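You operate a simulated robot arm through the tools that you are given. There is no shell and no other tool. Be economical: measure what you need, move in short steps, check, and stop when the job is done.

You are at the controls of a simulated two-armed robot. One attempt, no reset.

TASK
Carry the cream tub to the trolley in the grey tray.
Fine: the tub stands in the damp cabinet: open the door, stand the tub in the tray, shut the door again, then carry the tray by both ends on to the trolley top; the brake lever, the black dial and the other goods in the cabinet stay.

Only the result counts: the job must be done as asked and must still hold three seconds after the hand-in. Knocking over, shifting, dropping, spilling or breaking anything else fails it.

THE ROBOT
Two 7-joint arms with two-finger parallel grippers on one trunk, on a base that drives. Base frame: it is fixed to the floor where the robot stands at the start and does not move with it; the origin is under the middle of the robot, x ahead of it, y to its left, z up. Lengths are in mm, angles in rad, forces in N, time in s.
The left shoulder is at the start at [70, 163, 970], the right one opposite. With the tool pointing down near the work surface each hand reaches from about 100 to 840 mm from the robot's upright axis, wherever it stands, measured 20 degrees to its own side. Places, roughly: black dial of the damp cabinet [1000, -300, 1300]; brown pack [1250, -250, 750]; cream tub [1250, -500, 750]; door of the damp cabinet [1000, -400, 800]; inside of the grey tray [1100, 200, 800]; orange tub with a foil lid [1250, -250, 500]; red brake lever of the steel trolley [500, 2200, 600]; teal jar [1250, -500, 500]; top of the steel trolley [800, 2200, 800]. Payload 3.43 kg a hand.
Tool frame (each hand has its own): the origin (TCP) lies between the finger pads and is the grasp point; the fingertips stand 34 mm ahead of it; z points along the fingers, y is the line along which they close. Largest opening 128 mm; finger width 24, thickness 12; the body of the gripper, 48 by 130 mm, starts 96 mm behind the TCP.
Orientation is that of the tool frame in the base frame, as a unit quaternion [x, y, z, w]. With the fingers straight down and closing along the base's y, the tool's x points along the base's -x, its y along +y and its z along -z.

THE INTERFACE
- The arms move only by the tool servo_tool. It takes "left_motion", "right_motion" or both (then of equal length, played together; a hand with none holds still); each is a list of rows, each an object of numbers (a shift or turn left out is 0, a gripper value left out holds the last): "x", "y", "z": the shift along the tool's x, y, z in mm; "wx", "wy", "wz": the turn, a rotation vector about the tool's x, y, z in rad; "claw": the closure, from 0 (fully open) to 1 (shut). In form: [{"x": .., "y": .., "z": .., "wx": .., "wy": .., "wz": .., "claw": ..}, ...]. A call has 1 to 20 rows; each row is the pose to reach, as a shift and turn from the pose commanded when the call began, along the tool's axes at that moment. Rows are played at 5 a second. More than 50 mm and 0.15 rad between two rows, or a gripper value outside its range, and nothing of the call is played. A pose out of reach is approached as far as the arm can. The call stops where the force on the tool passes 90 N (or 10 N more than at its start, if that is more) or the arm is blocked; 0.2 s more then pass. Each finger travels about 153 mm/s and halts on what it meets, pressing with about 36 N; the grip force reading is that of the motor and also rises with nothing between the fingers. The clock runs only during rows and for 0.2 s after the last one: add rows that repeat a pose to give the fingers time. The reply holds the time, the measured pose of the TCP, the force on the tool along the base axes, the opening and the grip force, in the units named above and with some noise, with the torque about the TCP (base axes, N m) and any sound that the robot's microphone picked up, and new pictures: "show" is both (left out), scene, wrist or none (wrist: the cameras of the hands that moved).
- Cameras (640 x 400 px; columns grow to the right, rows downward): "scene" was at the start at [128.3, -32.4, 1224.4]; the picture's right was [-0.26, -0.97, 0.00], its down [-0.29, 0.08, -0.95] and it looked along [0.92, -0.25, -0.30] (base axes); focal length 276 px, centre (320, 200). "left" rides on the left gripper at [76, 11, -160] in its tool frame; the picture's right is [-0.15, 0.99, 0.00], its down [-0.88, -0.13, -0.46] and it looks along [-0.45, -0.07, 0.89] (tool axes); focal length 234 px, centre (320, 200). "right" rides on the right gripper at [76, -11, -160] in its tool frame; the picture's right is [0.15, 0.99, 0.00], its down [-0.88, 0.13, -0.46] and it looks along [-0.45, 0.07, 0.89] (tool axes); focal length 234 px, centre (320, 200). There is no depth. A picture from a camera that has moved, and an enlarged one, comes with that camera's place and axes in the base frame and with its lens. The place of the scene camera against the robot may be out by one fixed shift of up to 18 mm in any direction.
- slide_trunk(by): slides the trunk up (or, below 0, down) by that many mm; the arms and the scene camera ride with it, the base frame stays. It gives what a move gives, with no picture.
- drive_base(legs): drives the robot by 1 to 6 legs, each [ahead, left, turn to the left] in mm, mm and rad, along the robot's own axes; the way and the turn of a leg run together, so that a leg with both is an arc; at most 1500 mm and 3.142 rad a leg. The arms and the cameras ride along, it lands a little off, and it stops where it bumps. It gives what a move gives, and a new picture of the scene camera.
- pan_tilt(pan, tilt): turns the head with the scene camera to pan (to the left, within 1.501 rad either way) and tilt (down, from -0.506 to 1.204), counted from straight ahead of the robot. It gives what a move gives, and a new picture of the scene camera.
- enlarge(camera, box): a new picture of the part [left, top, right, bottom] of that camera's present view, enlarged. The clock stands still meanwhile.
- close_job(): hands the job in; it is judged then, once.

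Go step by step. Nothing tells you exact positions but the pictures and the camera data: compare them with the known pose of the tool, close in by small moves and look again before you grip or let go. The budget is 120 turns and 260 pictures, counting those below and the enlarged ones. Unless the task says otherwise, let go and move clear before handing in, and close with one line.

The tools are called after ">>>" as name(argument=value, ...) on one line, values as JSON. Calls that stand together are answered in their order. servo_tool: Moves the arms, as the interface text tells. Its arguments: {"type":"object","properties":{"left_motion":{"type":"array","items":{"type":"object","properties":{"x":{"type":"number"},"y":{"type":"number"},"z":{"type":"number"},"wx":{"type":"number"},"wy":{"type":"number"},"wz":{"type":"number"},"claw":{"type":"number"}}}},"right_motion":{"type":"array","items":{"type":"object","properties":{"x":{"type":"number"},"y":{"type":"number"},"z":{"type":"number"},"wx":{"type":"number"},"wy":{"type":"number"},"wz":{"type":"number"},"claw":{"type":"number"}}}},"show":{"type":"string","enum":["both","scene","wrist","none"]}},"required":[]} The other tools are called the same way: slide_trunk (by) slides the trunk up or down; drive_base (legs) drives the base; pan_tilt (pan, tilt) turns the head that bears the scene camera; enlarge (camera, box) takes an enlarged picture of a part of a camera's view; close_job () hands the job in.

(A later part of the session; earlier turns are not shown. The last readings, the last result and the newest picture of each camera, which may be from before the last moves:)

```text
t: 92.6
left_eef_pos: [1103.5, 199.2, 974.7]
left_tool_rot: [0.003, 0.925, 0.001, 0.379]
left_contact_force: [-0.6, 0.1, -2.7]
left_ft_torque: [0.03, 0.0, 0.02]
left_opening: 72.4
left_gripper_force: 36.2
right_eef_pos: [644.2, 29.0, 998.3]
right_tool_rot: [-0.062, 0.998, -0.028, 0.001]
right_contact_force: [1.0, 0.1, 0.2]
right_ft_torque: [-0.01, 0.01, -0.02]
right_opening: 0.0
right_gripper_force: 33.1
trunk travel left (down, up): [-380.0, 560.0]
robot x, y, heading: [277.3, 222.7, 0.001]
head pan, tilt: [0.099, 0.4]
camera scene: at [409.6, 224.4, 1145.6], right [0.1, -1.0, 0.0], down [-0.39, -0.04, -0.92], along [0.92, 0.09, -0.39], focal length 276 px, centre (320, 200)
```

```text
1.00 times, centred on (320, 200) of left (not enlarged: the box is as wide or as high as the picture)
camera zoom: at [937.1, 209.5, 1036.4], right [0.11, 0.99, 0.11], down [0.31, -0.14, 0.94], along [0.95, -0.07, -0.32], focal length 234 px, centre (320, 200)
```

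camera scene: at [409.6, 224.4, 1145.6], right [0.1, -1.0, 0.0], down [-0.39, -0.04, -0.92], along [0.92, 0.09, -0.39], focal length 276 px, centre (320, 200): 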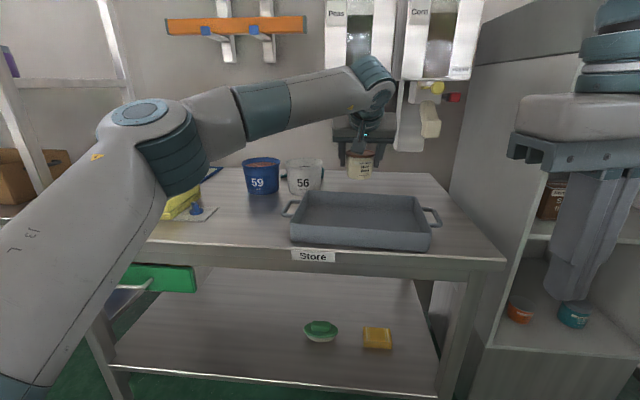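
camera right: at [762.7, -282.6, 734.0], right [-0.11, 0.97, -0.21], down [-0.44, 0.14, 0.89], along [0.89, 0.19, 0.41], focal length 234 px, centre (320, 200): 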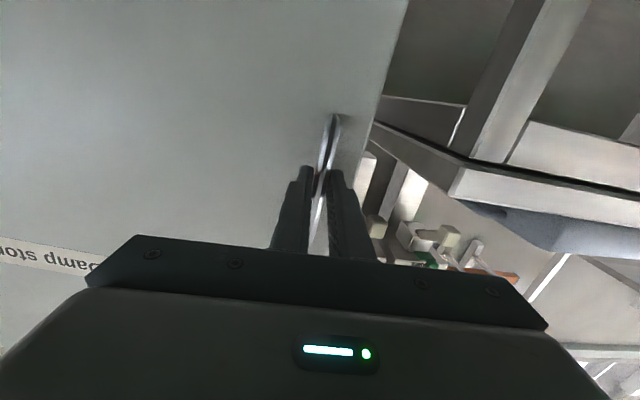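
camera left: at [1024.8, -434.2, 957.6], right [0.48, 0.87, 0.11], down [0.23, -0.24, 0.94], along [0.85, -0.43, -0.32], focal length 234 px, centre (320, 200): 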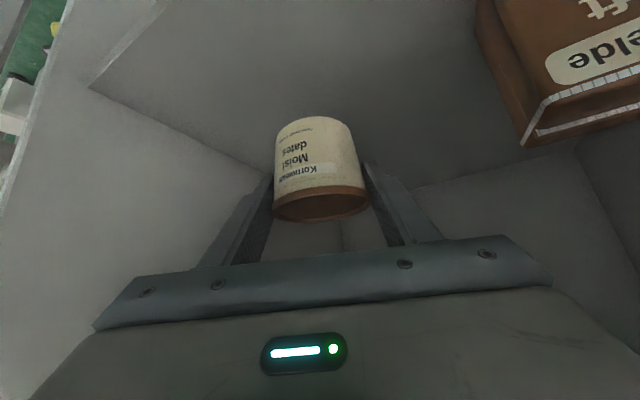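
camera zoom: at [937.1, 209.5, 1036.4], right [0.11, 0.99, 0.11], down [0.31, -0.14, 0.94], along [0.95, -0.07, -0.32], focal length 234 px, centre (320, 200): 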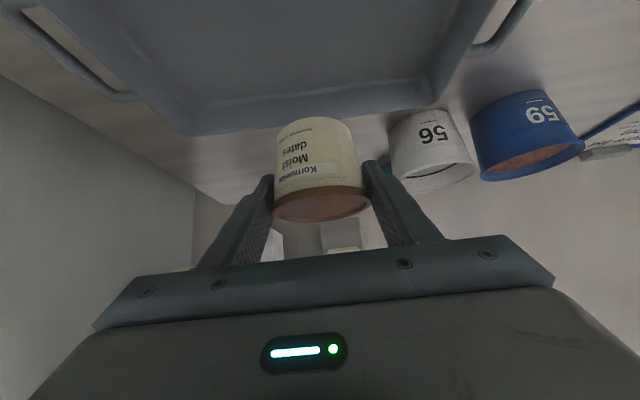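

The view confirms the tray centre near (1090, 190). I lower most of the way and check.

>>> servo_tool(left_motion=[{"x": 19, "y": -4, "z": 10}, {"x": 36, "y": -9, "z": 25}, {"x": 53, "y": -9, "z": 42}, {"x": 70, "y": -9, "z": 59}, {"x": 84, "y": -9, "z": 72}, {"x": 91, "y": -9, "z": 79}, {"x": 91, "y": -9, "z": 79}], show="both")

```text
t: 94.2
left_eef_pos: [1093.9, 190.2, 854.9]
left_tool_rot: [0.003, 0.925, 0.002, 0.38]
left_contact_force: [0.2, 0.3, -1.4]
left_ft_torque: [-0.03, 0.0, 0.03]
left_opening: 72.9
left_gripper_force: 35.4
right_eef_pos: [644.2, 30.5, 998.6]
right_tool_rot: [-0.062, 0.998, -0.028, 0.0]
right_contact_force: [0.1, -0.2, 0.6]
right_ft_torque: [-0.01, 0.02, -0.01]
right_opening: 0.0
right_gripper_force: 33.3
trunk travel left (down, up): [-380.0, 560.0]
robot x, y, heading: [275.8, 219.9, -0.002]
head pan, tilt: [0.099, 0.4]
camera scene: at [408.7, 224.3, 1145.7], right [0.1, -1.0, 0.0], down [-0.39, -0.04, -0.92], along [0.92, 0.09, -0.39], focal length 276 px, centre (320, 200)
camera left: at [927.8, 201.5, 916.3], right [0.11, 0.99, 0.11], down [0.31, -0.14, 0.94], along [0.95, -0.07, -0.32], focal length 234 px, centre (320, 200)
```

scene: 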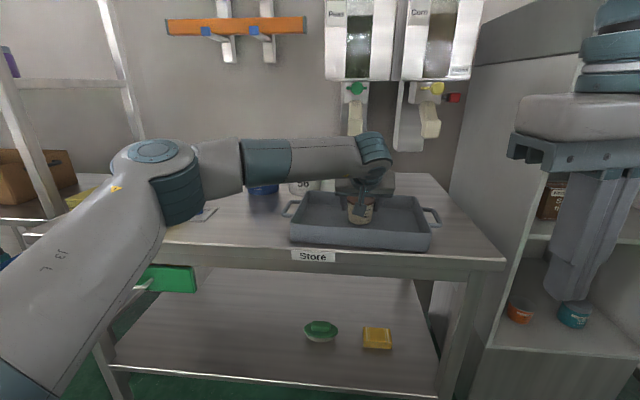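
left: 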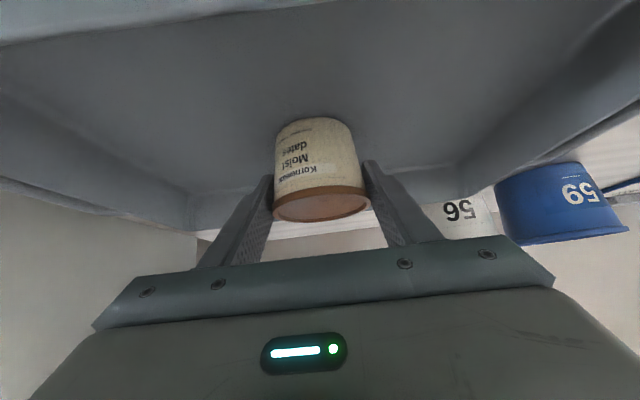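

Tub is inside the tray, just above the floor. Small steps down with force checks.

>>> servo_tool(left_motion=[{"x": 2.8, "z": 2.9}, {"x": 5.6, "z": 5.7}, {"x": 8.4, "z": 8.6}], show="none")

>>> servo_tool(left_motion=[{"x": 1.4, "z": 1.4}, {"x": 2.8, "z": 2.9}], show="wrist")

```text
t: 95.0
left_eef_pos: [1091.0, 190.1, 845.4]
left_tool_rot: [0.003, 0.925, 0.001, 0.381]
left_contact_force: [-2.0, 1.0, 20.1]
left_ft_torque: [0.09, -0.2, -0.1]
left_opening: 72.2
left_gripper_force: 36.7
right_eef_pos: [641.3, 29.2, 1000.2]
right_tool_rot: [-0.062, 0.998, -0.028, 0.002]
right_contact_force: [-0.3, 0.0, 0.3]
right_ft_torque: [0.03, -0.02, 0.01]
right_opening: 0.2
right_gripper_force: 33.1
trunk travel left (down, up): [-380.0, 560.0]
robot x, y, heading: [278.6, 220.3, -0.005]
head pan, tilt: [0.099, 0.4]
```

```text
t: 95.6
left_eef_pos: [1091.3, 190.8, 843.2]
left_tool_rot: [0.003, 0.925, 0.001, 0.381]
left_contact_force: [-3.4, -1.4, 21.2]
left_ft_torque: [-0.04, 0.04, -0.02]
left_opening: 70.8
left_gripper_force: 35.7
right_eef_pos: [640.9, 29.9, 1000.1]
right_tool_rot: [-0.062, 0.998, -0.028, 0.001]
right_contact_force: [-0.1, -0.2, 0.3]
right_ft_torque: [0.02, 0.02, 0.01]
right_opening: 0.0
right_gripper_force: 32.5
trunk travel left (down, up): [-380.0, 560.0]
robot x, y, heading: [275.4, 222.4, -0.004]
head pan, tilt: [0.099, 0.4]
camera left: at [924.3, 201.4, 902.8], right [0.11, 0.99, 0.11], down [0.3, -0.14, 0.94], along [0.95, -0.07, -0.31], focal length 234 px, centre (320, 200)
```

left: 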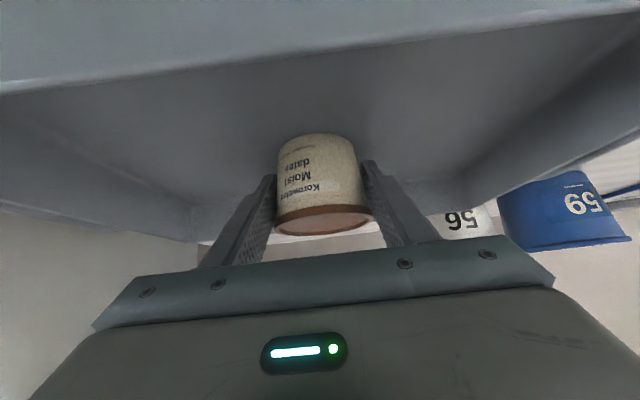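

The tub has touched down on the tray floor (about 20 N). I release and withdraw along the fingers.

>>> servo_tool(left_motion=[{"claw": 0.35}, {"claw": 0.1}, {"claw": 0.05}, {"claw": 0.05}], show="wrist")

>>> servo_tool(left_motion=[{"z": -25}, {"z": -60}, {"z": -100}, {"z": -140}, {"z": -140, "x": -40}, {"z": -140, "x": -70}], show="both")

```text
t: 96.6
left_eef_pos: [1092.7, 190.1, 839.1]
left_tool_rot: [0.003, 0.925, 0.002, 0.379]
left_contact_force: [0.2, 0.7, 0.1]
left_ft_torque: [0.0, -0.02, -0.01]
left_opening: 121.5
left_gripper_force: 0.0
right_eef_pos: [643.7, 29.1, 998.5]
right_tool_rot: [-0.062, 0.998, -0.028, 0.0]
right_contact_force: [0.0, 0.1, 0.5]
right_ft_torque: [0.04, -0.02, 0.01]
right_opening: 0.2
right_gripper_force: 33.1
trunk travel left (down, up): [-380.0, 560.0]
robot x, y, heading: [279.6, 224.9, -0.004]
head pan, tilt: [0.099, 0.4]
camera left: at [926.7, 201.7, 900.1], right [0.11, 0.99, 0.11], down [0.31, -0.14, 0.94], along [0.95, -0.07, -0.32], focal length 234 px, centre (320, 200)
```

left: 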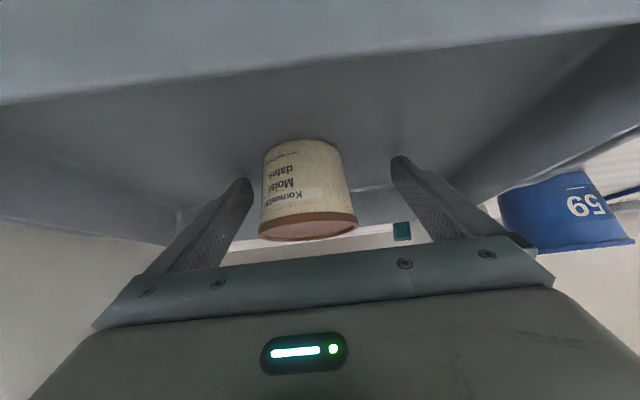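

```text
t: 98.0
left_eef_pos: [1044.3, 190.0, 989.3]
left_tool_rot: [0.003, 0.925, 0.002, 0.38]
left_contact_force: [0.3, 0.2, 0.7]
left_ft_torque: [-0.01, 0.01, -0.02]
left_opening: 121.5
left_gripper_force: 0.0
right_eef_pos: [642.6, 29.8, 999.1]
right_tool_rot: [-0.062, 0.998, -0.027, 0.002]
right_contact_force: [-0.7, -0.7, 0.6]
right_ft_torque: [0.02, 0.0, -0.02]
right_opening: 0.1
right_gripper_force: 33.0
trunk travel left (down, up): [-380.0, 560.0]
robot x, y, heading: [277.3, 222.6, -0.005]
head pan, tilt: [0.099, 0.4]
camera scene: at [408.2, 224.1, 1145.8], right [0.1, -1.0, 0.0], down [-0.39, -0.04, -0.92], along [0.92, 0.09, -0.39], focal length 276 px, centre (320, 200)
camera left: at [876.9, 200.9, 1050.0], right [0.11, 0.99, 0.11], down [0.31, -0.14, 0.94], along [0.95, -0.07, -0.32], focal length 234 px, centre (320, 200)
```

scene: 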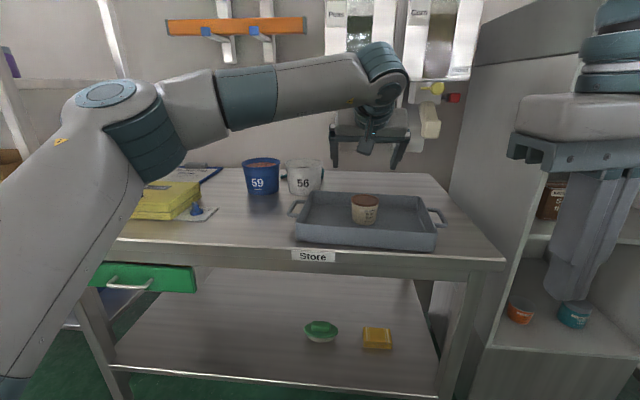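
left: 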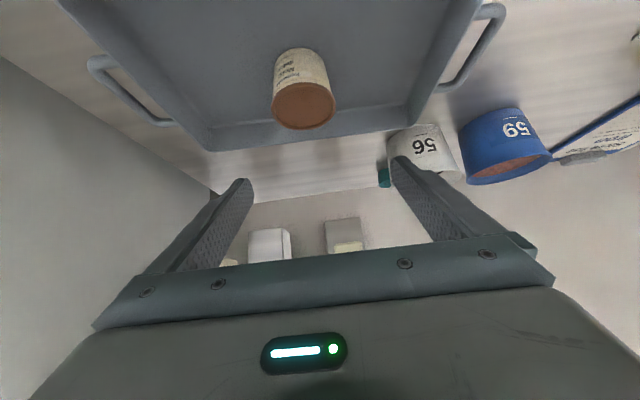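

The tub stands well in the tray. Next the door: I fold the left hand back, extend the right fist, and will go round to push the door shut from outside.

>>> servo_tool(left_motion=[{"x": 28, "z": -28}, {"x": 56, "z": -56, "y": 10}, {"x": 84, "z": -84, "y": 30, "wy": 0.1}, {"x": 112, "z": -112, "y": 55, "wy": 0.22}, {"x": 140, "z": -140, "y": 80, "wy": 0.34}, {"x": 168, "z": -168, "y": 105, "wy": 0.46}, {"x": 196, "z": -196, "y": 130, "wy": 0.58}, {"x": 224, "z": -222, "y": 155, "wy": 0.7}, {"x": 249, "z": -246, "y": 180, "wy": 0.785}, {"x": 249, "z": -246, "y": 180, "wy": 0.785}], right_motion=[{"x": -22, "y": -6}, {"x": -44, "y": -12}, {"x": -66, "y": -18}, {"x": -88, "y": -24}, {"x": -110, "y": -30}, {"x": -132, "y": -36}, {"x": -154, "y": -42}, {"x": -176, "y": -50}, {"x": -194, "y": -57}, {"x": -194, "y": -57}], show="none")

>>> drive_base(legs=[[-400, 0, 0], [0, -900, 0]])

>>> pan_tilt(pan=-0.1, tilt=0.4)

```text
t: 100.2
left_eef_pos: [696.3, 372.4, 990.6]
left_tool_rot: [0.003, 1.0, 0.005, -0.004]
left_contact_force: [-0.2, -0.8, -0.4]
left_ft_torque: [0.01, 0.03, 0.03]
left_opening: 121.6
left_gripper_force: 0.1
right_eef_pos: [843.4, -3.7, 1001.6]
right_tool_rot: [-0.062, 0.998, -0.029, 0.0]
right_contact_force: [0.6, 0.1, 0.6]
right_ft_torque: [0.0, 0.0, -0.02]
right_opening: 0.0
right_gripper_force: 32.8
trunk travel left (down, up): [-380.0, 560.0]
robot x, y, heading: [278.1, 223.5, -0.004]
head pan, tilt: [0.099, 0.4]
```

```text
t: 107.1
left_eef_pos: [277.6, -541.7, 991.7]
left_tool_rot: [0.016, 1.0, 0.002, -0.003]
left_contact_force: [0.5, 0.4, 0.4]
left_ft_torque: [0.0, -0.01, 0.02]
left_opening: 121.4
left_gripper_force: 0.0
right_eef_pos: [415.8, -922.4, 1001.2]
right_tool_rot: [-0.048, 0.998, -0.028, 0.0]
right_contact_force: [-0.3, -0.1, 0.0]
right_ft_torque: [0.0, -0.01, 0.02]
right_opening: 0.0
right_gripper_force: 32.8
trunk travel left (down, up): [-380.0, 560.0]
robot x, y, heading: [-141.9, -678.6, -0.025]
head pan, tilt: [0.099, 0.4]
camera scene: at [-12.1, -684.1, 1145.7], right [0.07, -1.0, 0.0], down [-0.39, -0.03, -0.92], along [0.92, 0.07, -0.39], focal length 276 px, centre (320, 200)
```

scene: 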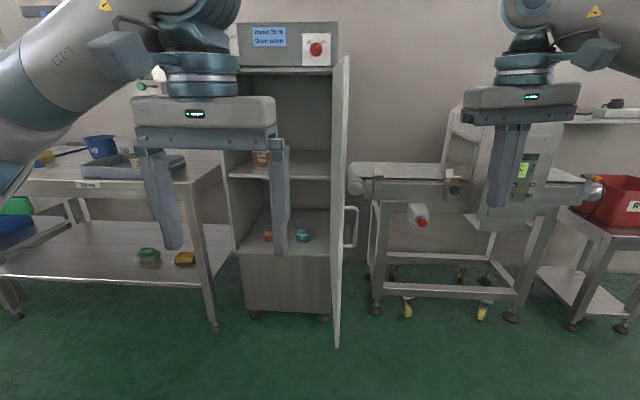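

```text
t: 107.8
left_eef_pos: [277.8, -542.9, 991.0]
left_tool_rot: [0.015, 1.0, 0.002, -0.003]
left_contact_force: [0.6, 0.4, 0.2]
left_ft_torque: [-0.01, -0.02, 0.0]
left_opening: 121.7
left_gripper_force: 0.1
right_eef_pos: [416.7, -921.7, 1001.5]
right_tool_rot: [-0.048, 0.998, -0.028, -0.001]
right_contact_force: [-0.5, -0.9, 0.7]
right_ft_torque: [0.01, 0.01, 0.01]
right_opening: 0.2
right_gripper_force: 32.7
trunk travel left (down, up): [-380.0, 560.0]
robot x, y, heading: [-142.7, -679.6, -0.029]
head pan, tilt: [-0.099, 0.4]
camera scene: at [-12.6, -702.1, 1145.7], right [-0.13, -0.99, 0.0], down [-0.39, 0.05, -0.92], along [0.91, -0.12, -0.39], focal length 276 px, centre (320, 200)
```

scene: 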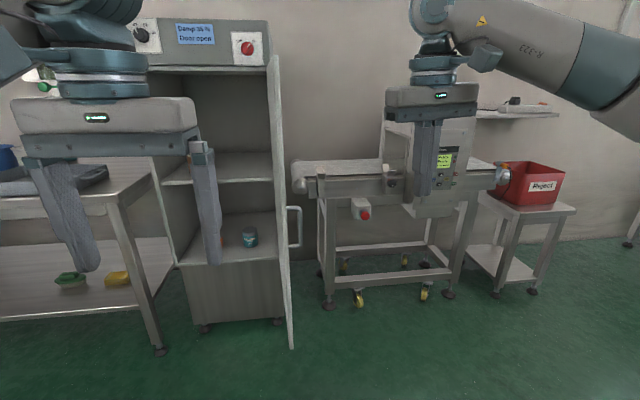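

The door stands open about 95°, its handle below the fist's height. I drive the fist beyond the door's outside and strafe left to swing it.

>>> drive_base(legs=[[275, 0, 0.027], [0, 220, 0]])

```text
t: 111.0
left_eef_pos: [554.7, -318.8, 990.8]
left_tool_rot: [0.003, 1.0, 0.002, -0.003]
left_contact_force: [0.5, 0.3, -0.4]
left_ft_torque: [-0.04, 0.02, 0.01]
left_opening: 121.5
left_gripper_force: 0.1
right_eef_pos: [701.2, -695.2, 1003.3]
right_tool_rot: [-0.061, 0.998, -0.029, 0.0]
right_contact_force: [0.7, 0.2, -0.6]
right_ft_torque: [-0.01, 0.01, 0.01]
right_opening: 0.0
right_gripper_force: 32.8
trunk travel left (down, up): [-380.0, 560.0]
robot x, y, heading: [141.5, -465.3, -0.006]
head pan, tilt: [-0.099, 0.4]
camera scene: at [268.0, -484.5, 1145.7], right [-0.1, -0.99, 0.0], down [-0.39, 0.04, -0.92], along [0.92, -0.1, -0.39], focal length 276 px, centre (320, 200)
```

scene: 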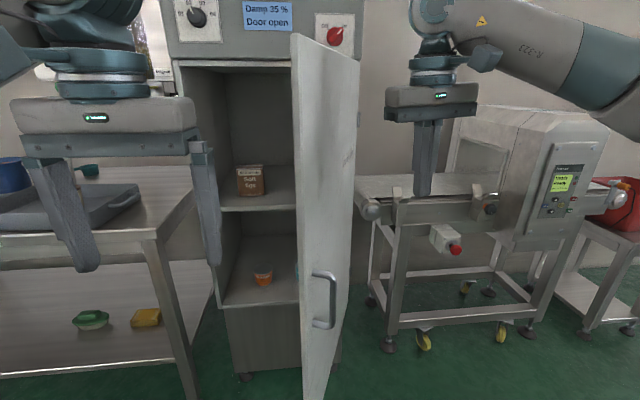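

The door is swinging. I keep strafing.

>>> drive_base(legs=[[0, 240, 0]])

```text
t: 112.8
left_eef_pos: [556.4, -82.3, 991.0]
left_tool_rot: [0.004, 1.0, 0.003, -0.003]
left_contact_force: [-0.2, 0.1, 0.7]
left_ft_torque: [-0.02, -0.03, 0.01]
left_opening: 121.7
left_gripper_force: 0.1
right_eef_pos: [703.1, -457.9, 1001.9]
right_tool_rot: [-0.06, 0.998, -0.029, 0.0]
right_contact_force: [-0.3, 0.7, 0.9]
right_ft_torque: [-0.07, -0.03, 0.0]
right_opening: 0.1
right_gripper_force: 32.8
trunk travel left (down, up): [-380.0, 560.0]
robot x, y, heading: [135.8, -227.7, -0.002]
head pan, tilt: [-0.099, 0.4]
camera scene: at [269.2, -248.4, 1145.7], right [-0.1, -0.99, 0.0], down [-0.39, 0.04, -0.92], along [0.92, -0.1, -0.39], focal length 276 px, centre (320, 200)
```

scene: 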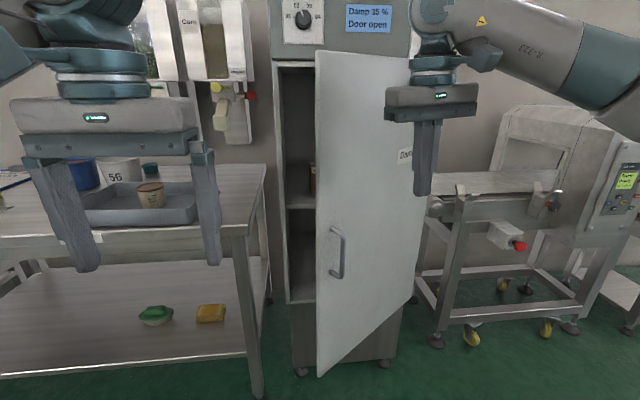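

Door about 45° open. Now I push forward with the fist.

>>> drive_base(legs=[[250, 0, 0]])

```text
t: 114.6
left_eef_pos: [807.2, -83.0, 992.4]
left_tool_rot: [0.002, 1.0, 0.002, -0.003]
left_contact_force: [-0.4, -0.7, 0.1]
left_ft_torque: [0.01, 0.09, -0.02]
left_opening: 121.6
left_gripper_force: 0.0
right_eef_pos: [952.9, -458.6, 1001.0]
right_tool_rot: [-0.062, 0.998, -0.028, 0.0]
right_contact_force: [0.3, -0.1, 0.0]
right_ft_torque: [-0.02, 0.03, -0.02]
right_opening: 0.0
right_gripper_force: 33.3
trunk travel left (down, up): [-380.0, 560.0]
robot x, y, heading: [385.4, -233.1, 0.0]
head pan, tilt: [-0.099, 0.4]
camera scene: at [520.2, -249.8, 1145.6], right [-0.1, -0.99, 0.0], down [-0.39, 0.04, -0.92], along [0.92, -0.09, -0.39], focal length 276 px, centre (320, 200)
```

scene: 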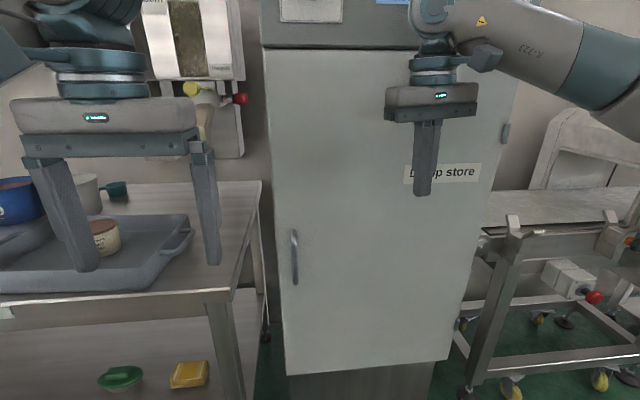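

Nearly shut. I press the last bit with the arm, in small steps.

>>> servo_tool(right_motion=[{"x": -10}, {"x": -20}, {"x": -30}, {"x": -40}, {"x": -50}, {"x": -60}, {"x": -68}, {"x": -76}], show="none")

>>> pan_tilt(pan=-0.1, tilt=0.1)

```text
t: 115.8
left_eef_pos: [799.8, -86.1, 995.0]
left_tool_rot: [0.005, 1.0, 0.002, -0.001]
left_contact_force: [-0.6, -0.3, -0.4]
left_ft_torque: [0.02, -0.03, 0.04]
left_opening: 121.6
left_gripper_force: 0.0
right_eef_pos: [987.6, -455.9, 1003.4]
right_tool_rot: [-0.067, 0.997, -0.03, -0.004]
right_contact_force: [-42.0, -1.9, -10.5]
right_ft_torque: [0.15, -5.25, -0.08]
right_opening: 0.0
right_gripper_force: 33.0
trunk travel left (down, up): [-380.0, 560.0]
robot x, y, heading: [386.0, -231.9, -0.008]
head pan, tilt: [-0.099, 0.4]
stopped in row 6 (right hand): the force on the tool passed its limit (the readings are from after the stop); the commanded pose is now the measured one
```

```text
t: 116.6
left_eef_pos: [797.5, -86.9, 994.7]
left_tool_rot: [0.004, 1.0, 0.003, 0.002]
left_contact_force: [-0.1, -0.1, -0.4]
left_ft_torque: [0.03, -0.02, -0.02]
left_opening: 121.5
left_gripper_force: 0.0
right_eef_pos: [987.9, -455.0, 1003.4]
right_tool_rot: [-0.066, 0.997, -0.031, -0.004]
right_contact_force: [-63.2, -2.9, -19.3]
right_ft_torque: [0.48, -7.16, -0.3]
right_opening: 0.0
right_gripper_force: 32.6
trunk travel left (down, up): [-380.0, 560.0]
robot x, y, heading: [389.0, -233.4, -0.005]
head pan, tilt: [-0.099, 0.099]
camera scene: at [508.8, -251.5, 1174.5], right [-0.11, -0.99, 0.0], down [-0.09, 0.01, -1.0], along [0.99, -0.1, -0.09], focal length 276 px, centre (320, 200)
```

scene: 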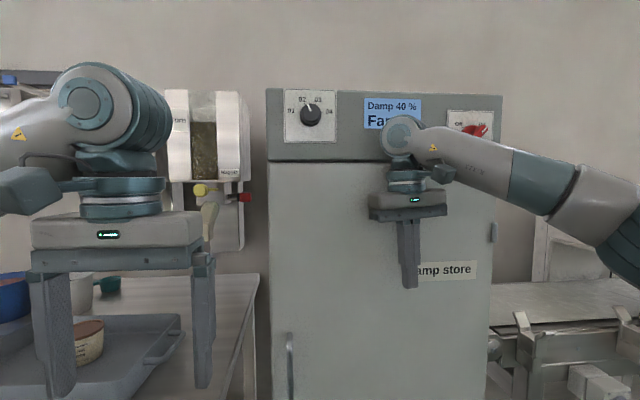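

The display shows the fan back on and damp recovering: the door is shut. I pull the right hand back and verify.

>>> servo_tool(right_motion=[{"x": 30}, {"x": 70}, {"x": 115}, {"x": 160}, {"x": 200}], show="none")

>>> drive_base(legs=[[-250, 0, 0]])

>>> enlarge(camera="scene", box=[240, 100, 480, 300])

```text
t: 117.8
left_eef_pos: [803.7, -84.7, 992.9]
left_tool_rot: [0.004, 1.0, 0.002, -0.002]
left_contact_force: [0.5, 0.0, -0.4]
left_ft_torque: [0.0, -0.02, 0.04]
left_opening: 121.6
left_gripper_force: 0.1
right_eef_pos: [795.2, -479.7, 1001.7]
right_tool_rot: [-0.065, 0.997, -0.03, -0.007]
right_contact_force: [0.2, 0.1, 0.4]
right_ft_torque: [-0.01, 0.0, -0.01]
right_opening: 0.0
right_gripper_force: 33.0
trunk travel left (down, up): [-380.0, 560.0]
robot x, y, heading: [386.0, -227.6, -0.003]
head pan, tilt: [-0.099, 0.099]
```

```text
t: 119.6
left_eef_pos: [553.6, -84.3, 992.3]
left_tool_rot: [0.002, 1.0, 0.003, -0.003]
left_contact_force: [-0.4, 0.4, 0.5]
left_ft_torque: [0.0, -0.04, -0.02]
left_opening: 121.5
left_gripper_force: 0.0
right_eef_pos: [545.8, -477.9, 1003.0]
right_tool_rot: [-0.066, 0.997, -0.031, -0.007]
right_contact_force: [0.1, 0.3, 0.1]
right_ft_torque: [0.05, -0.02, 0.01]
right_opening: 0.1
right_gripper_force: 33.1
trunk travel left (down, up): [-380.0, 560.0]
robot x, y, heading: [135.9, -230.9, -0.002]
head pan, tilt: [-0.099, 0.099]
camera scene: at [266.0, -248.7, 1173.8], right [-0.1, -0.99, 0.0], down [-0.1, 0.01, -1.0], along [0.99, -0.1, -0.1], focal length 276 px, centre (320, 200)
```

scene: 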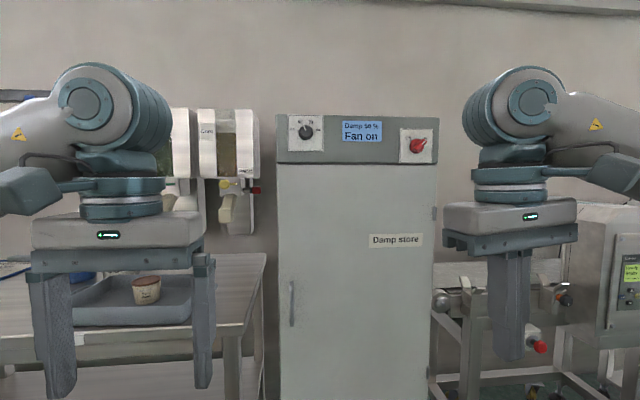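

```text
2.00 times, centred on (360, 200) of scene
camera zoom: at [266.0, -248.7, 1173.8], right [-0.1, -0.99, 0.0], down [-0.1, 0.01, -1.0], along [0.99, -0.1, -0.1], focal length 552 px, centre (240, 200)
```

zoom: 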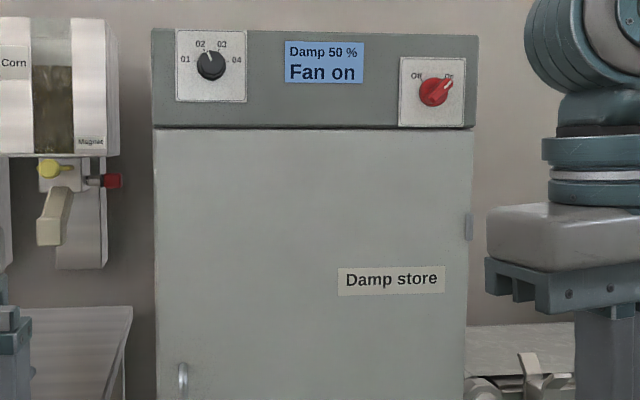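

Door shut, fan on, damp 50 %, dial untouched. Now the tray: I raise the trunk a little and drive to face it squarely.

>>> slide_trunk(by=70)

>>> drive_base(legs=[[0, 420, 0.002], [220, 0, 0]])

>>> servo_tool(right_motion=[{"x": -40, "y": 8, "claw": 0}, {"x": -80, "y": 16}, {"x": -120, "y": 24}, {"x": -160, "y": 32}, {"x": -200, "y": 40}], left_motion=[{"x": -40, "y": 8, "claw": 0}, {"x": -80, "y": 16}, {"x": -120, "y": 24}, {"x": -160, "y": 32}, {"x": -200, "y": 40}], show="both")

```text
t: 120.7
left_eef_pos: [555.5, -82.9, 1061.5]
left_tool_rot: [0.002, 1.0, 0.002, -0.004]
left_contact_force: [0.4, 0.0, 0.0]
left_ft_torque: [-0.02, -0.01, -0.01]
left_opening: 121.3
left_gripper_force: 0.0
right_eef_pos: [547.7, -479.1, 1071.1]
right_tool_rot: [-0.067, 0.997, -0.032, -0.008]
right_contact_force: [0.9, -0.1, 0.5]
right_ft_torque: [0.0, 0.02, -0.03]
right_opening: 0.0
right_gripper_force: 33.5
trunk travel left (down, up): [-450.0, 490.0]
robot x, y, heading: [139.3, -230.6, -0.005]
head pan, tilt: [-0.099, 0.099]
```

```text
t: 124.6
left_eef_pos: [779.2, 326.9, 1062.3]
left_tool_rot: [0.007, 1.0, 0.003, -0.004]
left_contact_force: [0.1, 0.1, 0.3]
left_ft_torque: [-0.03, 0.03, -0.01]
left_opening: 121.6
left_gripper_force: 0.0
right_eef_pos: [768.3, -67.9, 1072.3]
right_tool_rot: [-0.061, 0.998, -0.031, -0.008]
right_contact_force: [-0.1, 0.3, 0.4]
right_ft_torque: [0.02, 0.03, -0.02]
right_opening: 0.0
right_gripper_force: 32.7
trunk travel left (down, up): [-450.0, 490.0]
robot x, y, heading: [361.5, 185.5, -0.012]
head pan, tilt: [-0.099, 0.099]
camera scene: at [490.2, 163.0, 1243.6], right [-0.11, -0.99, 0.0], down [-0.1, 0.01, -0.99], along [0.99, -0.11, -0.1], focal length 276 px, centre (320, 200)
```

scene: 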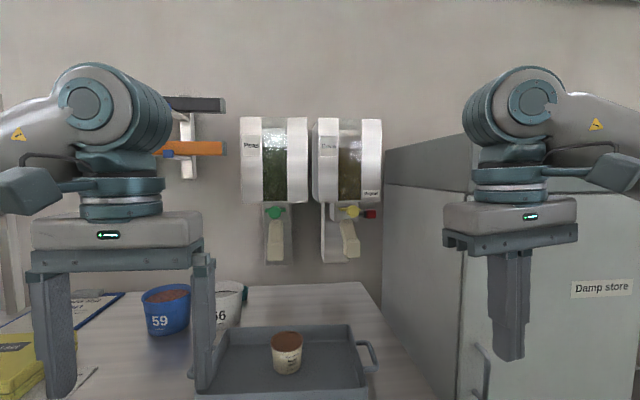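

```text
t: 125.8
left_eef_pos: [979.9, 363.6, 1057.1]
left_tool_rot: [0.008, 1.0, 0.003, -0.004]
left_contact_force: [-0.2, -0.2, -0.7]
left_ft_torque: [-0.03, 0.03, 0.0]
left_opening: 128.1
left_gripper_force: 0.0
right_eef_pos: [961.2, -3.5, 1063.5]
right_tool_rot: [-0.061, 0.998, -0.031, -0.007]
right_contact_force: [0.0, 0.6, 0.3]
right_ft_torque: [-0.02, 0.03, -0.01]
right_opening: 128.0
right_gripper_force: 0.1
trunk travel left (down, up): [-450.0, 490.0]
robot x, y, heading: [355.1, 179.9, -0.012]
head pan, tilt: [-0.099, 0.099]
camera scene: at [491.3, 163.7, 1243.4], right [-0.11, -0.99, 0.0], down [-0.1, 0.01, -0.99], along [0.99, -0.11, -0.1], focal length 276 px, centre (320, 200)
camera right: at [889.7, -14.4, 1226.7], right [-0.27, 0.96, -0.06], down [0.86, 0.26, 0.43], along [0.43, 0.07, -0.9], focal length 234 px, centre (320, 200)
camera left: at [906.3, 374.3, 1218.4], right [0.16, 0.99, 0.0], down [0.88, -0.15, 0.45], along [0.44, -0.07, -0.89], focal length 234 px, centre (320, 200)
```

scene: 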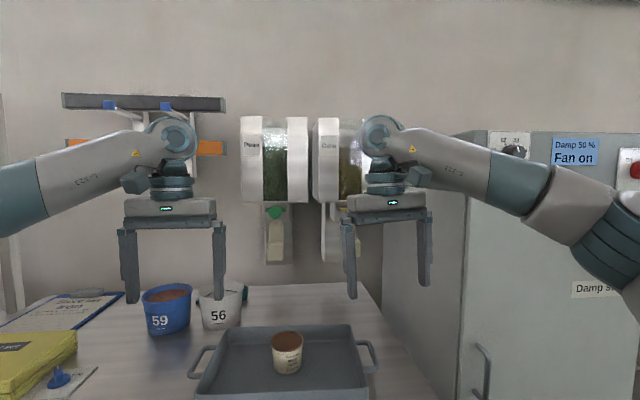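
right: 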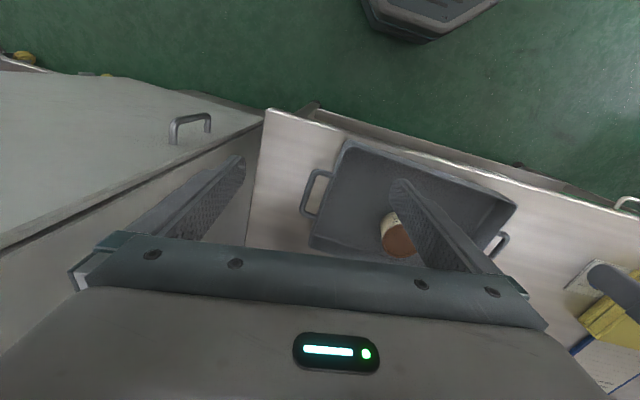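
left: 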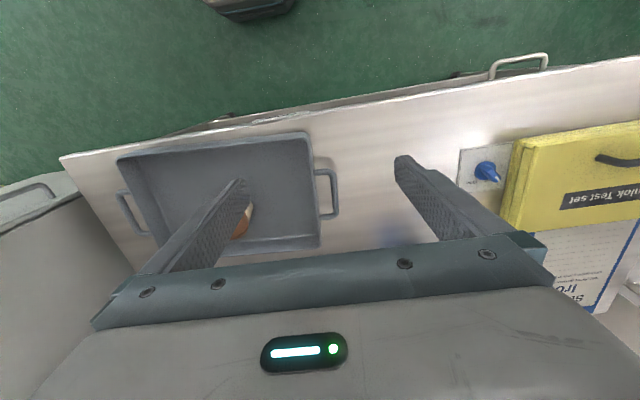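

Handle bars lie at about (1078, -11) and (1090, 373), with roughly 25 mm gaps to the tray. I bring both hands above them, squared up, at z 930.

>>> servo_tool(right_motion=[{"x": -20, "y": -2, "z": 22, "wx": -0.01, "wz": 0.02}, {"x": -39, "y": -5, "z": 44, "wx": -0.02, "wz": 0.04, "wy": -0.005}, {"x": -59, "y": -7, "z": 66, "wx": -0.03, "wz": 0.06, "wy": -0.007}, {"x": -79, "y": -9, "z": 88, "wx": -0.04, "wz": 0.08, "wy": -0.01}, {"x": -98, "y": -11, "z": 110, "wx": -0.05, "wz": 0.1, "wy": -0.012}, {"x": -118, "y": -14, "z": 132, "wx": -0.062, "wz": 0.122, "wy": -0.014}, {"x": -118, "y": -14, "z": 132, "wx": -0.062, "wz": 0.122, "wy": -0.014}], left_motion=[{"x": -18, "y": 2, "z": 21}, {"x": -37, "y": 3, "z": 42}, {"x": -55, "y": 5, "z": 63, "wz": -0.008}, {"x": -74, "y": 7, "z": 84, "wz": -0.01}, {"x": -92, "y": 8, "z": 105, "wz": -0.013}, {"x": -111, "y": 10, "z": 126, "wz": -0.016, "wx": 0.006, "wy": -0.008}, {"x": -111, "y": 10, "z": 126, "wz": -0.016, "wx": 0.006, "wy": -0.008}], show="wrist")

>>> pan_tilt(pan=0.0, tilt=0.6)

```text
t: 127.4
left_eef_pos: [1088.2, 371.5, 933.4]
left_tool_rot: [0.0, 1.0, -0.001, 0.002]
left_contact_force: [-0.4, -0.1, 0.2]
left_ft_torque: [0.01, -0.04, -0.03]
left_opening: 128.2
left_gripper_force: 0.1
right_eef_pos: [1077.8, -14.5, 935.8]
right_tool_rot: [-0.001, 1.0, 0.001, 0.0]
right_contact_force: [0.1, 0.4, -0.5]
right_ft_torque: [0.01, 0.01, -0.02]
right_opening: 128.0
right_gripper_force: 0.2
trunk travel left (down, up): [-450.0, 490.0]
robot x, y, heading: [359.6, 181.3, -0.013]
head pan, tilt: [-0.099, 0.099]
camera right: at [1002.1, -26.5, 1095.5], right [-0.15, 0.99, 0.0], down [0.88, 0.13, 0.46], along [0.45, 0.07, -0.89], focal length 234 px, centre (320, 200)
camera left: at [1011.6, 382.8, 1093.8], right [0.15, 0.99, 0.0], down [0.88, -0.13, 0.46], along [0.45, -0.07, -0.89], focal length 234 px, centre (320, 200)
```

right: 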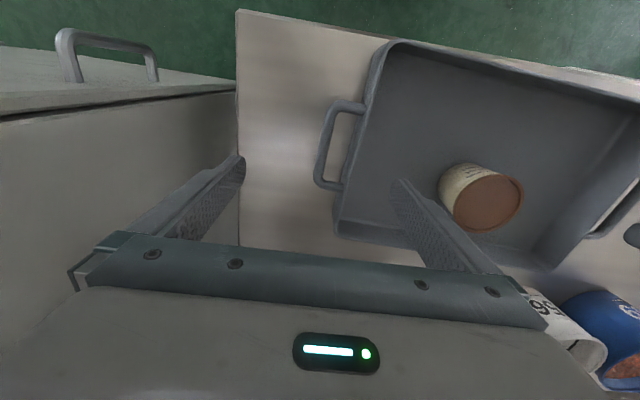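
left: 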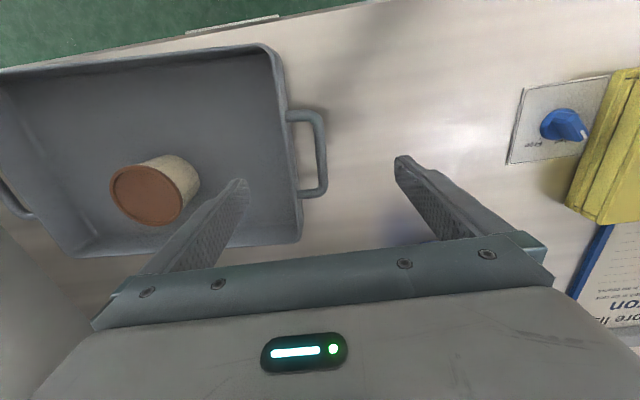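

```text
t: 128.3
left_eef_pos: [1088.8, 372.6, 933.2]
left_tool_rot: [0.0, 1.0, 0.0, 0.001]
left_contact_force: [-0.1, 0.5, -0.2]
left_ft_torque: [-0.01, 0.0, 0.01]
left_opening: 128.4
left_gripper_force: 0.1
right_eef_pos: [1079.0, -13.4, 936.0]
right_tool_rot: [-0.001, 1.0, 0.001, 0.0]
right_contact_force: [-0.1, 0.7, -0.5]
right_ft_torque: [0.01, 0.01, 0.02]
right_opening: 128.0
right_gripper_force: 0.1
trunk travel left (down, up): [-450.0, 490.0]
robot x, y, heading: [361.8, 182.5, -0.014]
head pan, tilt: [0.0, 0.6]
camera scene: at [486.3, 172.2, 1197.6], right [-0.01, -1.0, 0.0], down [-0.56, 0.01, -0.83], along [0.83, -0.01, -0.56], focal length 276 px, centre (320, 200)
```

scene: 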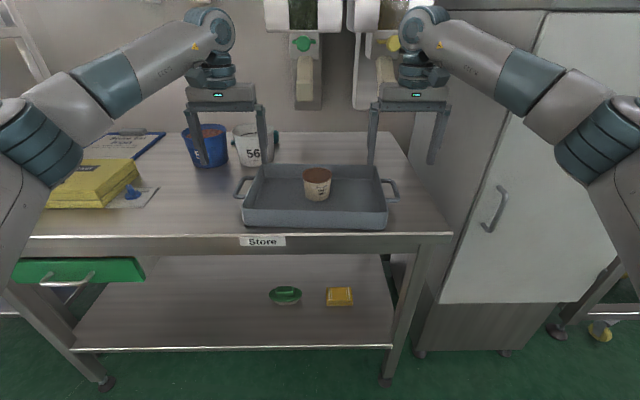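

To grip robustly I'll take each end with one finger inside the end wall and the other outside the handle bar. I shift inward and descend to z≈850 first.

>>> servo_tool(right_motion=[{"x": 3, "y": 10, "z": 10, "wz": 0.015}, {"x": 6, "y": 20, "z": 20, "wz": 0.03}, {"x": 6, "y": 20, "z": 45, "wz": 0.03}, {"x": 6, "y": 20, "z": 70, "wz": 0.03}, {"x": 6, "y": 20, "z": 86, "wz": 0.03}, {"x": 6, "y": 20, "z": 86, "wz": 0.03}], left_motion=[{"x": 0, "y": -9, "z": 10, "wz": 0.015}, {"x": -1, "y": -18, "z": 20, "wz": 0.03}, {"x": -1, "y": -18, "z": 45, "wz": 0.03}, {"x": -1, "y": -18, "z": 68, "wz": 0.03}, {"x": -1, "y": -18, "z": 83, "wz": 0.03}, {"x": -1, "y": -18, "z": 83, "wz": 0.03}], show="both")

>>> enlarge(camera="scene", box=[200, 130, 440, 260])

```text
t: 129.7
left_eef_pos: [1089.9, 354.9, 851.1]
left_tool_rot: [0.014, 1.0, 0.0, 0.001]
left_contact_force: [-0.5, 1.1, -1.3]
left_ft_torque: [0.01, 0.01, -0.01]
left_opening: 128.1
left_gripper_force: 0.1
right_eef_pos: [1071.7, 7.7, 848.9]
right_tool_rot: [0.015, 1.0, 0.0, 0.0]
right_contact_force: [0.0, -0.5, 0.3]
right_ft_torque: [0.03, 0.05, -0.01]
right_opening: 128.0
right_gripper_force: 0.1
trunk travel left (down, up): [-450.0, 490.0]
robot x, y, heading: [360.2, 184.6, -0.012]
head pan, tilt: [0.0, 0.6]
camera scene: at [486.1, 172.2, 1197.6], right [-0.01, -1.0, 0.0], down [-0.56, 0.01, -0.83], along [0.82, -0.01, -0.56], focal length 276 px, centre (320, 200)
camera right: at [995.6, -3.0, 1008.0], right [-0.12, 0.99, 0.0], down [0.88, 0.1, 0.46], along [0.45, 0.05, -0.89], focal length 234 px, centre (320, 200)
camera left: at [1015.0, 367.5, 1011.0], right [0.18, 0.98, 0.0], down [0.88, -0.16, 0.46], along [0.45, -0.08, -0.89], focal length 234 px, centre (320, 200)
```

scene: 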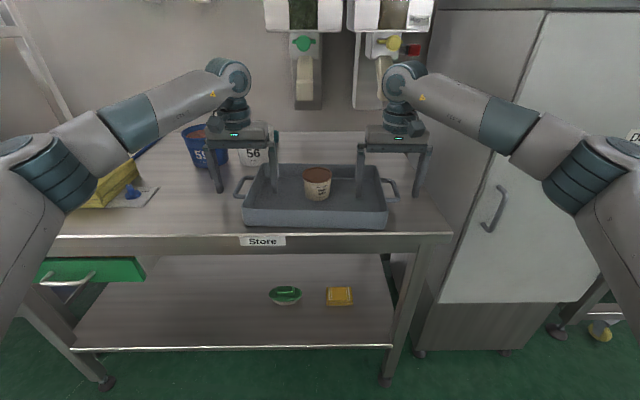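
right: 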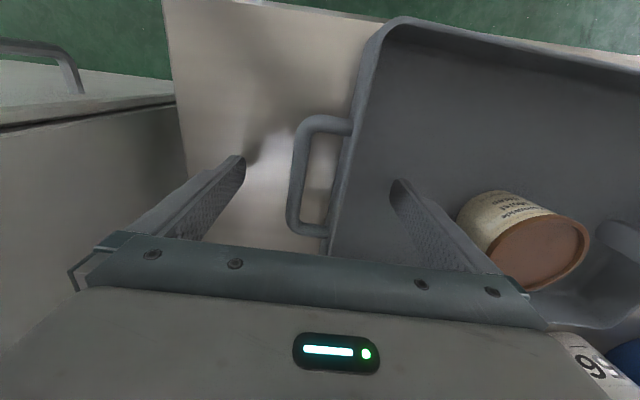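
left: 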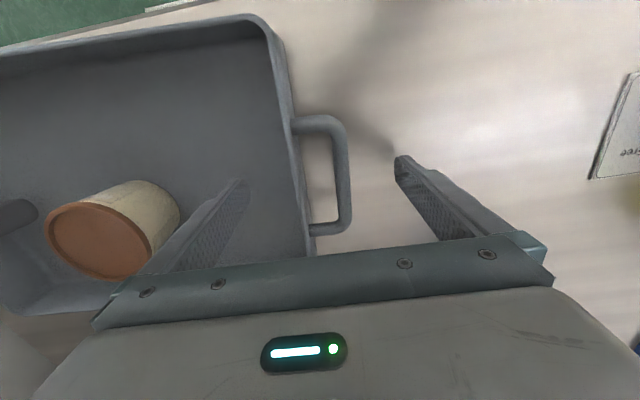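

```text
2.67 times, centred on (320, 195) of scene
camera zoom: at [486.1, 172.2, 1197.6], right [-0.01, -1.0, 0.0], down [-0.56, 0.01, -0.83], along [0.82, -0.01, -0.56], focal length 736 px, centre (320, 213)
```

zoom: 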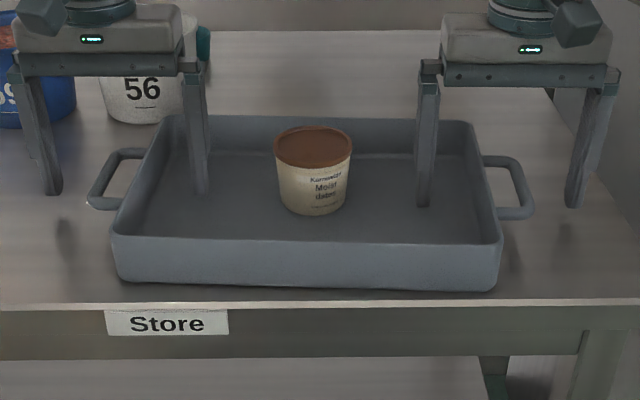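

Both hands straddle the end wall and handle nicely. I lower to z≈834 and close both together.

>>> servo_tool(right_motion=[{"z": 8}, {"z": 15}, {"z": 15}], left_motion=[{"z": 9, "y": 2}, {"z": 17, "y": 2}, {"z": 17, "y": 2}], show="none")

>>> servo_tool(right_motion=[{"claw": 0.3}, {"claw": 0.5}, {"claw": 0.6}, {"claw": 0.7}, {"claw": 0.8}, {"claw": 0.8}], left_motion=[{"claw": 0.3}, {"claw": 0.5}, {"claw": 0.6}, {"claw": 0.7}, {"claw": 0.8}, {"claw": 0.8}], show="both")

```text
t: 130.5
left_eef_pos: [1089.1, 356.4, 838.9]
left_tool_rot: [0.014, 1.0, -0.002, 0.005]
left_contact_force: [7.8, 0.2, 17.0]
left_ft_torque: [-1.15, 0.01, 0.45]
left_opening: 127.5
left_gripper_force: 0.1
right_eef_pos: [1070.2, 6.7, 838.1]
right_tool_rot: [0.016, 1.0, 0.003, 0.005]
right_contact_force: [10.7, -1.0, 31.4]
right_ft_torque: [2.04, -0.1, -0.63]
right_opening: 127.4
right_gripper_force: 0.2
trunk travel left (down, up): [-450.0, 490.0]
robot x, y, heading: [359.0, 182.6, -0.014]
head pan, tilt: [0.0, 0.6]
```

```text
t: 131.9
left_eef_pos: [1086.6, 353.6, 839.5]
left_tool_rot: [0.016, 1.0, 0.001, 0.004]
left_contact_force: [-6.3, -11.3, 18.1]
left_ft_torque: [-1.1, 0.03, -1.53]
left_opening: 42.0
left_gripper_force: 36.1
right_eef_pos: [1067.9, 3.3, 838.6]
right_tool_rot: [0.016, 1.0, 0.001, 0.004]
right_contact_force: [3.6, -9.7, 38.7]
right_ft_torque: [1.11, 0.3, -0.42]
right_opening: 46.2
right_gripper_force: 18.4
trunk travel left (down, up): [-450.0, 490.0]
robot x, y, heading: [359.8, 180.7, -0.017]
head pan, tilt: [0.0, 0.6]
camera scene: at [479.7, 169.8, 1198.5], right [-0.01, -1.0, 0.0], down [-0.56, 0.01, -0.83], along [0.83, -0.01, -0.56], focal length 276 px, centre (320, 200)
camera right: at [990.9, -6.6, 998.0], right [-0.11, 0.99, 0.0], down [0.88, 0.1, 0.46], along [0.46, 0.05, -0.89], focal length 234 px, centre (320, 200)
camera left: at [1009.1, 366.7, 998.4], right [0.18, 0.98, 0.0], down [0.87, -0.16, 0.46], along [0.45, -0.08, -0.89], focal length 234 px, centre (320, 200)
```

scene: 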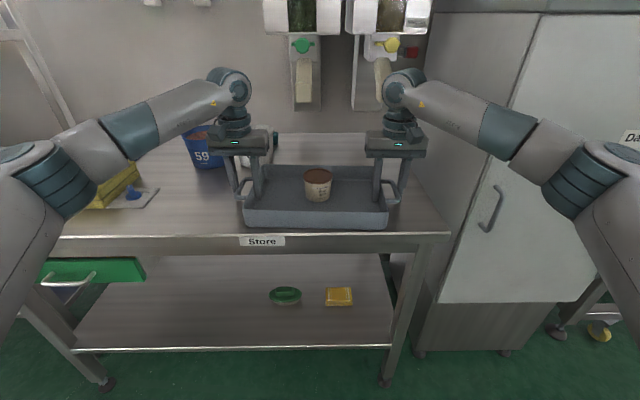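
right: 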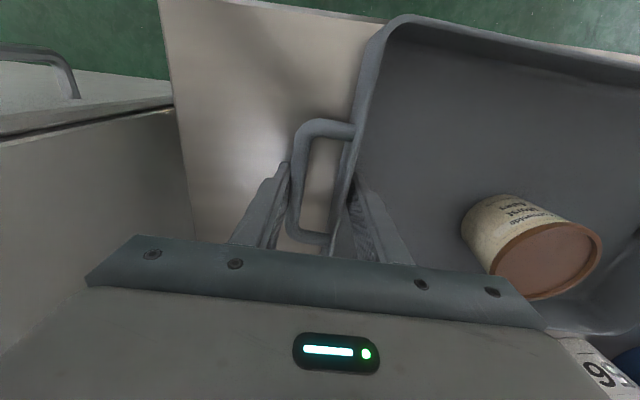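
left: 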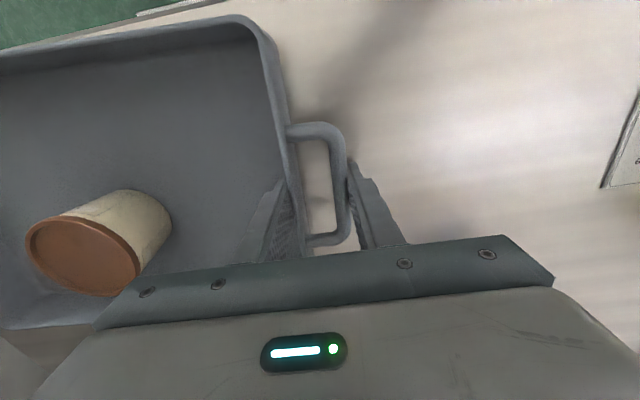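

The inner fingertips rest on the tray floor, so height is right. I firm up both grips, then ease up.

>>> servo_tool(right_motion=[{"claw": 1, "z": -2}, {"z": -4}, {"z": -4}, {"z": -4}], left_motion=[{"claw": 1, "z": -2}, {"z": -4}, {"z": -4}, {"z": -4}], show="wrist")

```text
t: 132.9
left_eef_pos: [1086.6, 360.3, 839.2]
left_tool_rot: [0.013, 1.0, 0.001, 0.0]
left_contact_force: [-5.0, 14.7, -0.2]
left_ft_torque: [-0.04, -0.33, -0.93]
left_opening: 42.0
left_gripper_force: 36.0
right_eef_pos: [1070.0, 6.0, 838.9]
right_tool_rot: [0.016, 1.0, 0.0, 0.001]
right_contact_force: [-2.3, -21.7, 26.4]
right_ft_torque: [0.5, -1.1, -1.15]
right_opening: 41.6
right_gripper_force: 36.5
trunk travel left (down, up): [-450.0, 490.0]
robot x, y, heading: [355.4, 181.0, -0.011]
head pan, tilt: [0.0, 0.6]
camera right: at [993.2, -2.9, 998.6], right [-0.12, 0.99, 0.0], down [0.88, 0.1, 0.46], along [0.45, 0.05, -0.89], focal length 234 px, centre (320, 200)
camera left: at [1011.0, 371.2, 999.0], right [0.17, 0.99, 0.0], down [0.88, -0.15, 0.46], along [0.45, -0.08, -0.89], focal length 234 px, centre (320, 200)
```

right: 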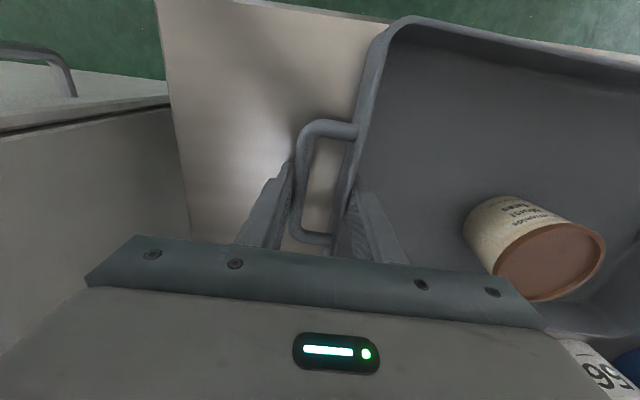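
left: 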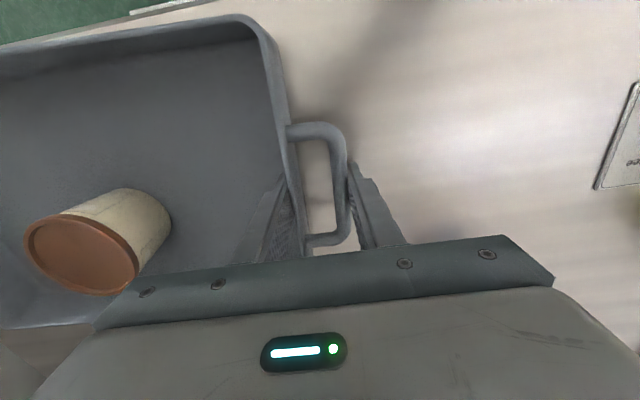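

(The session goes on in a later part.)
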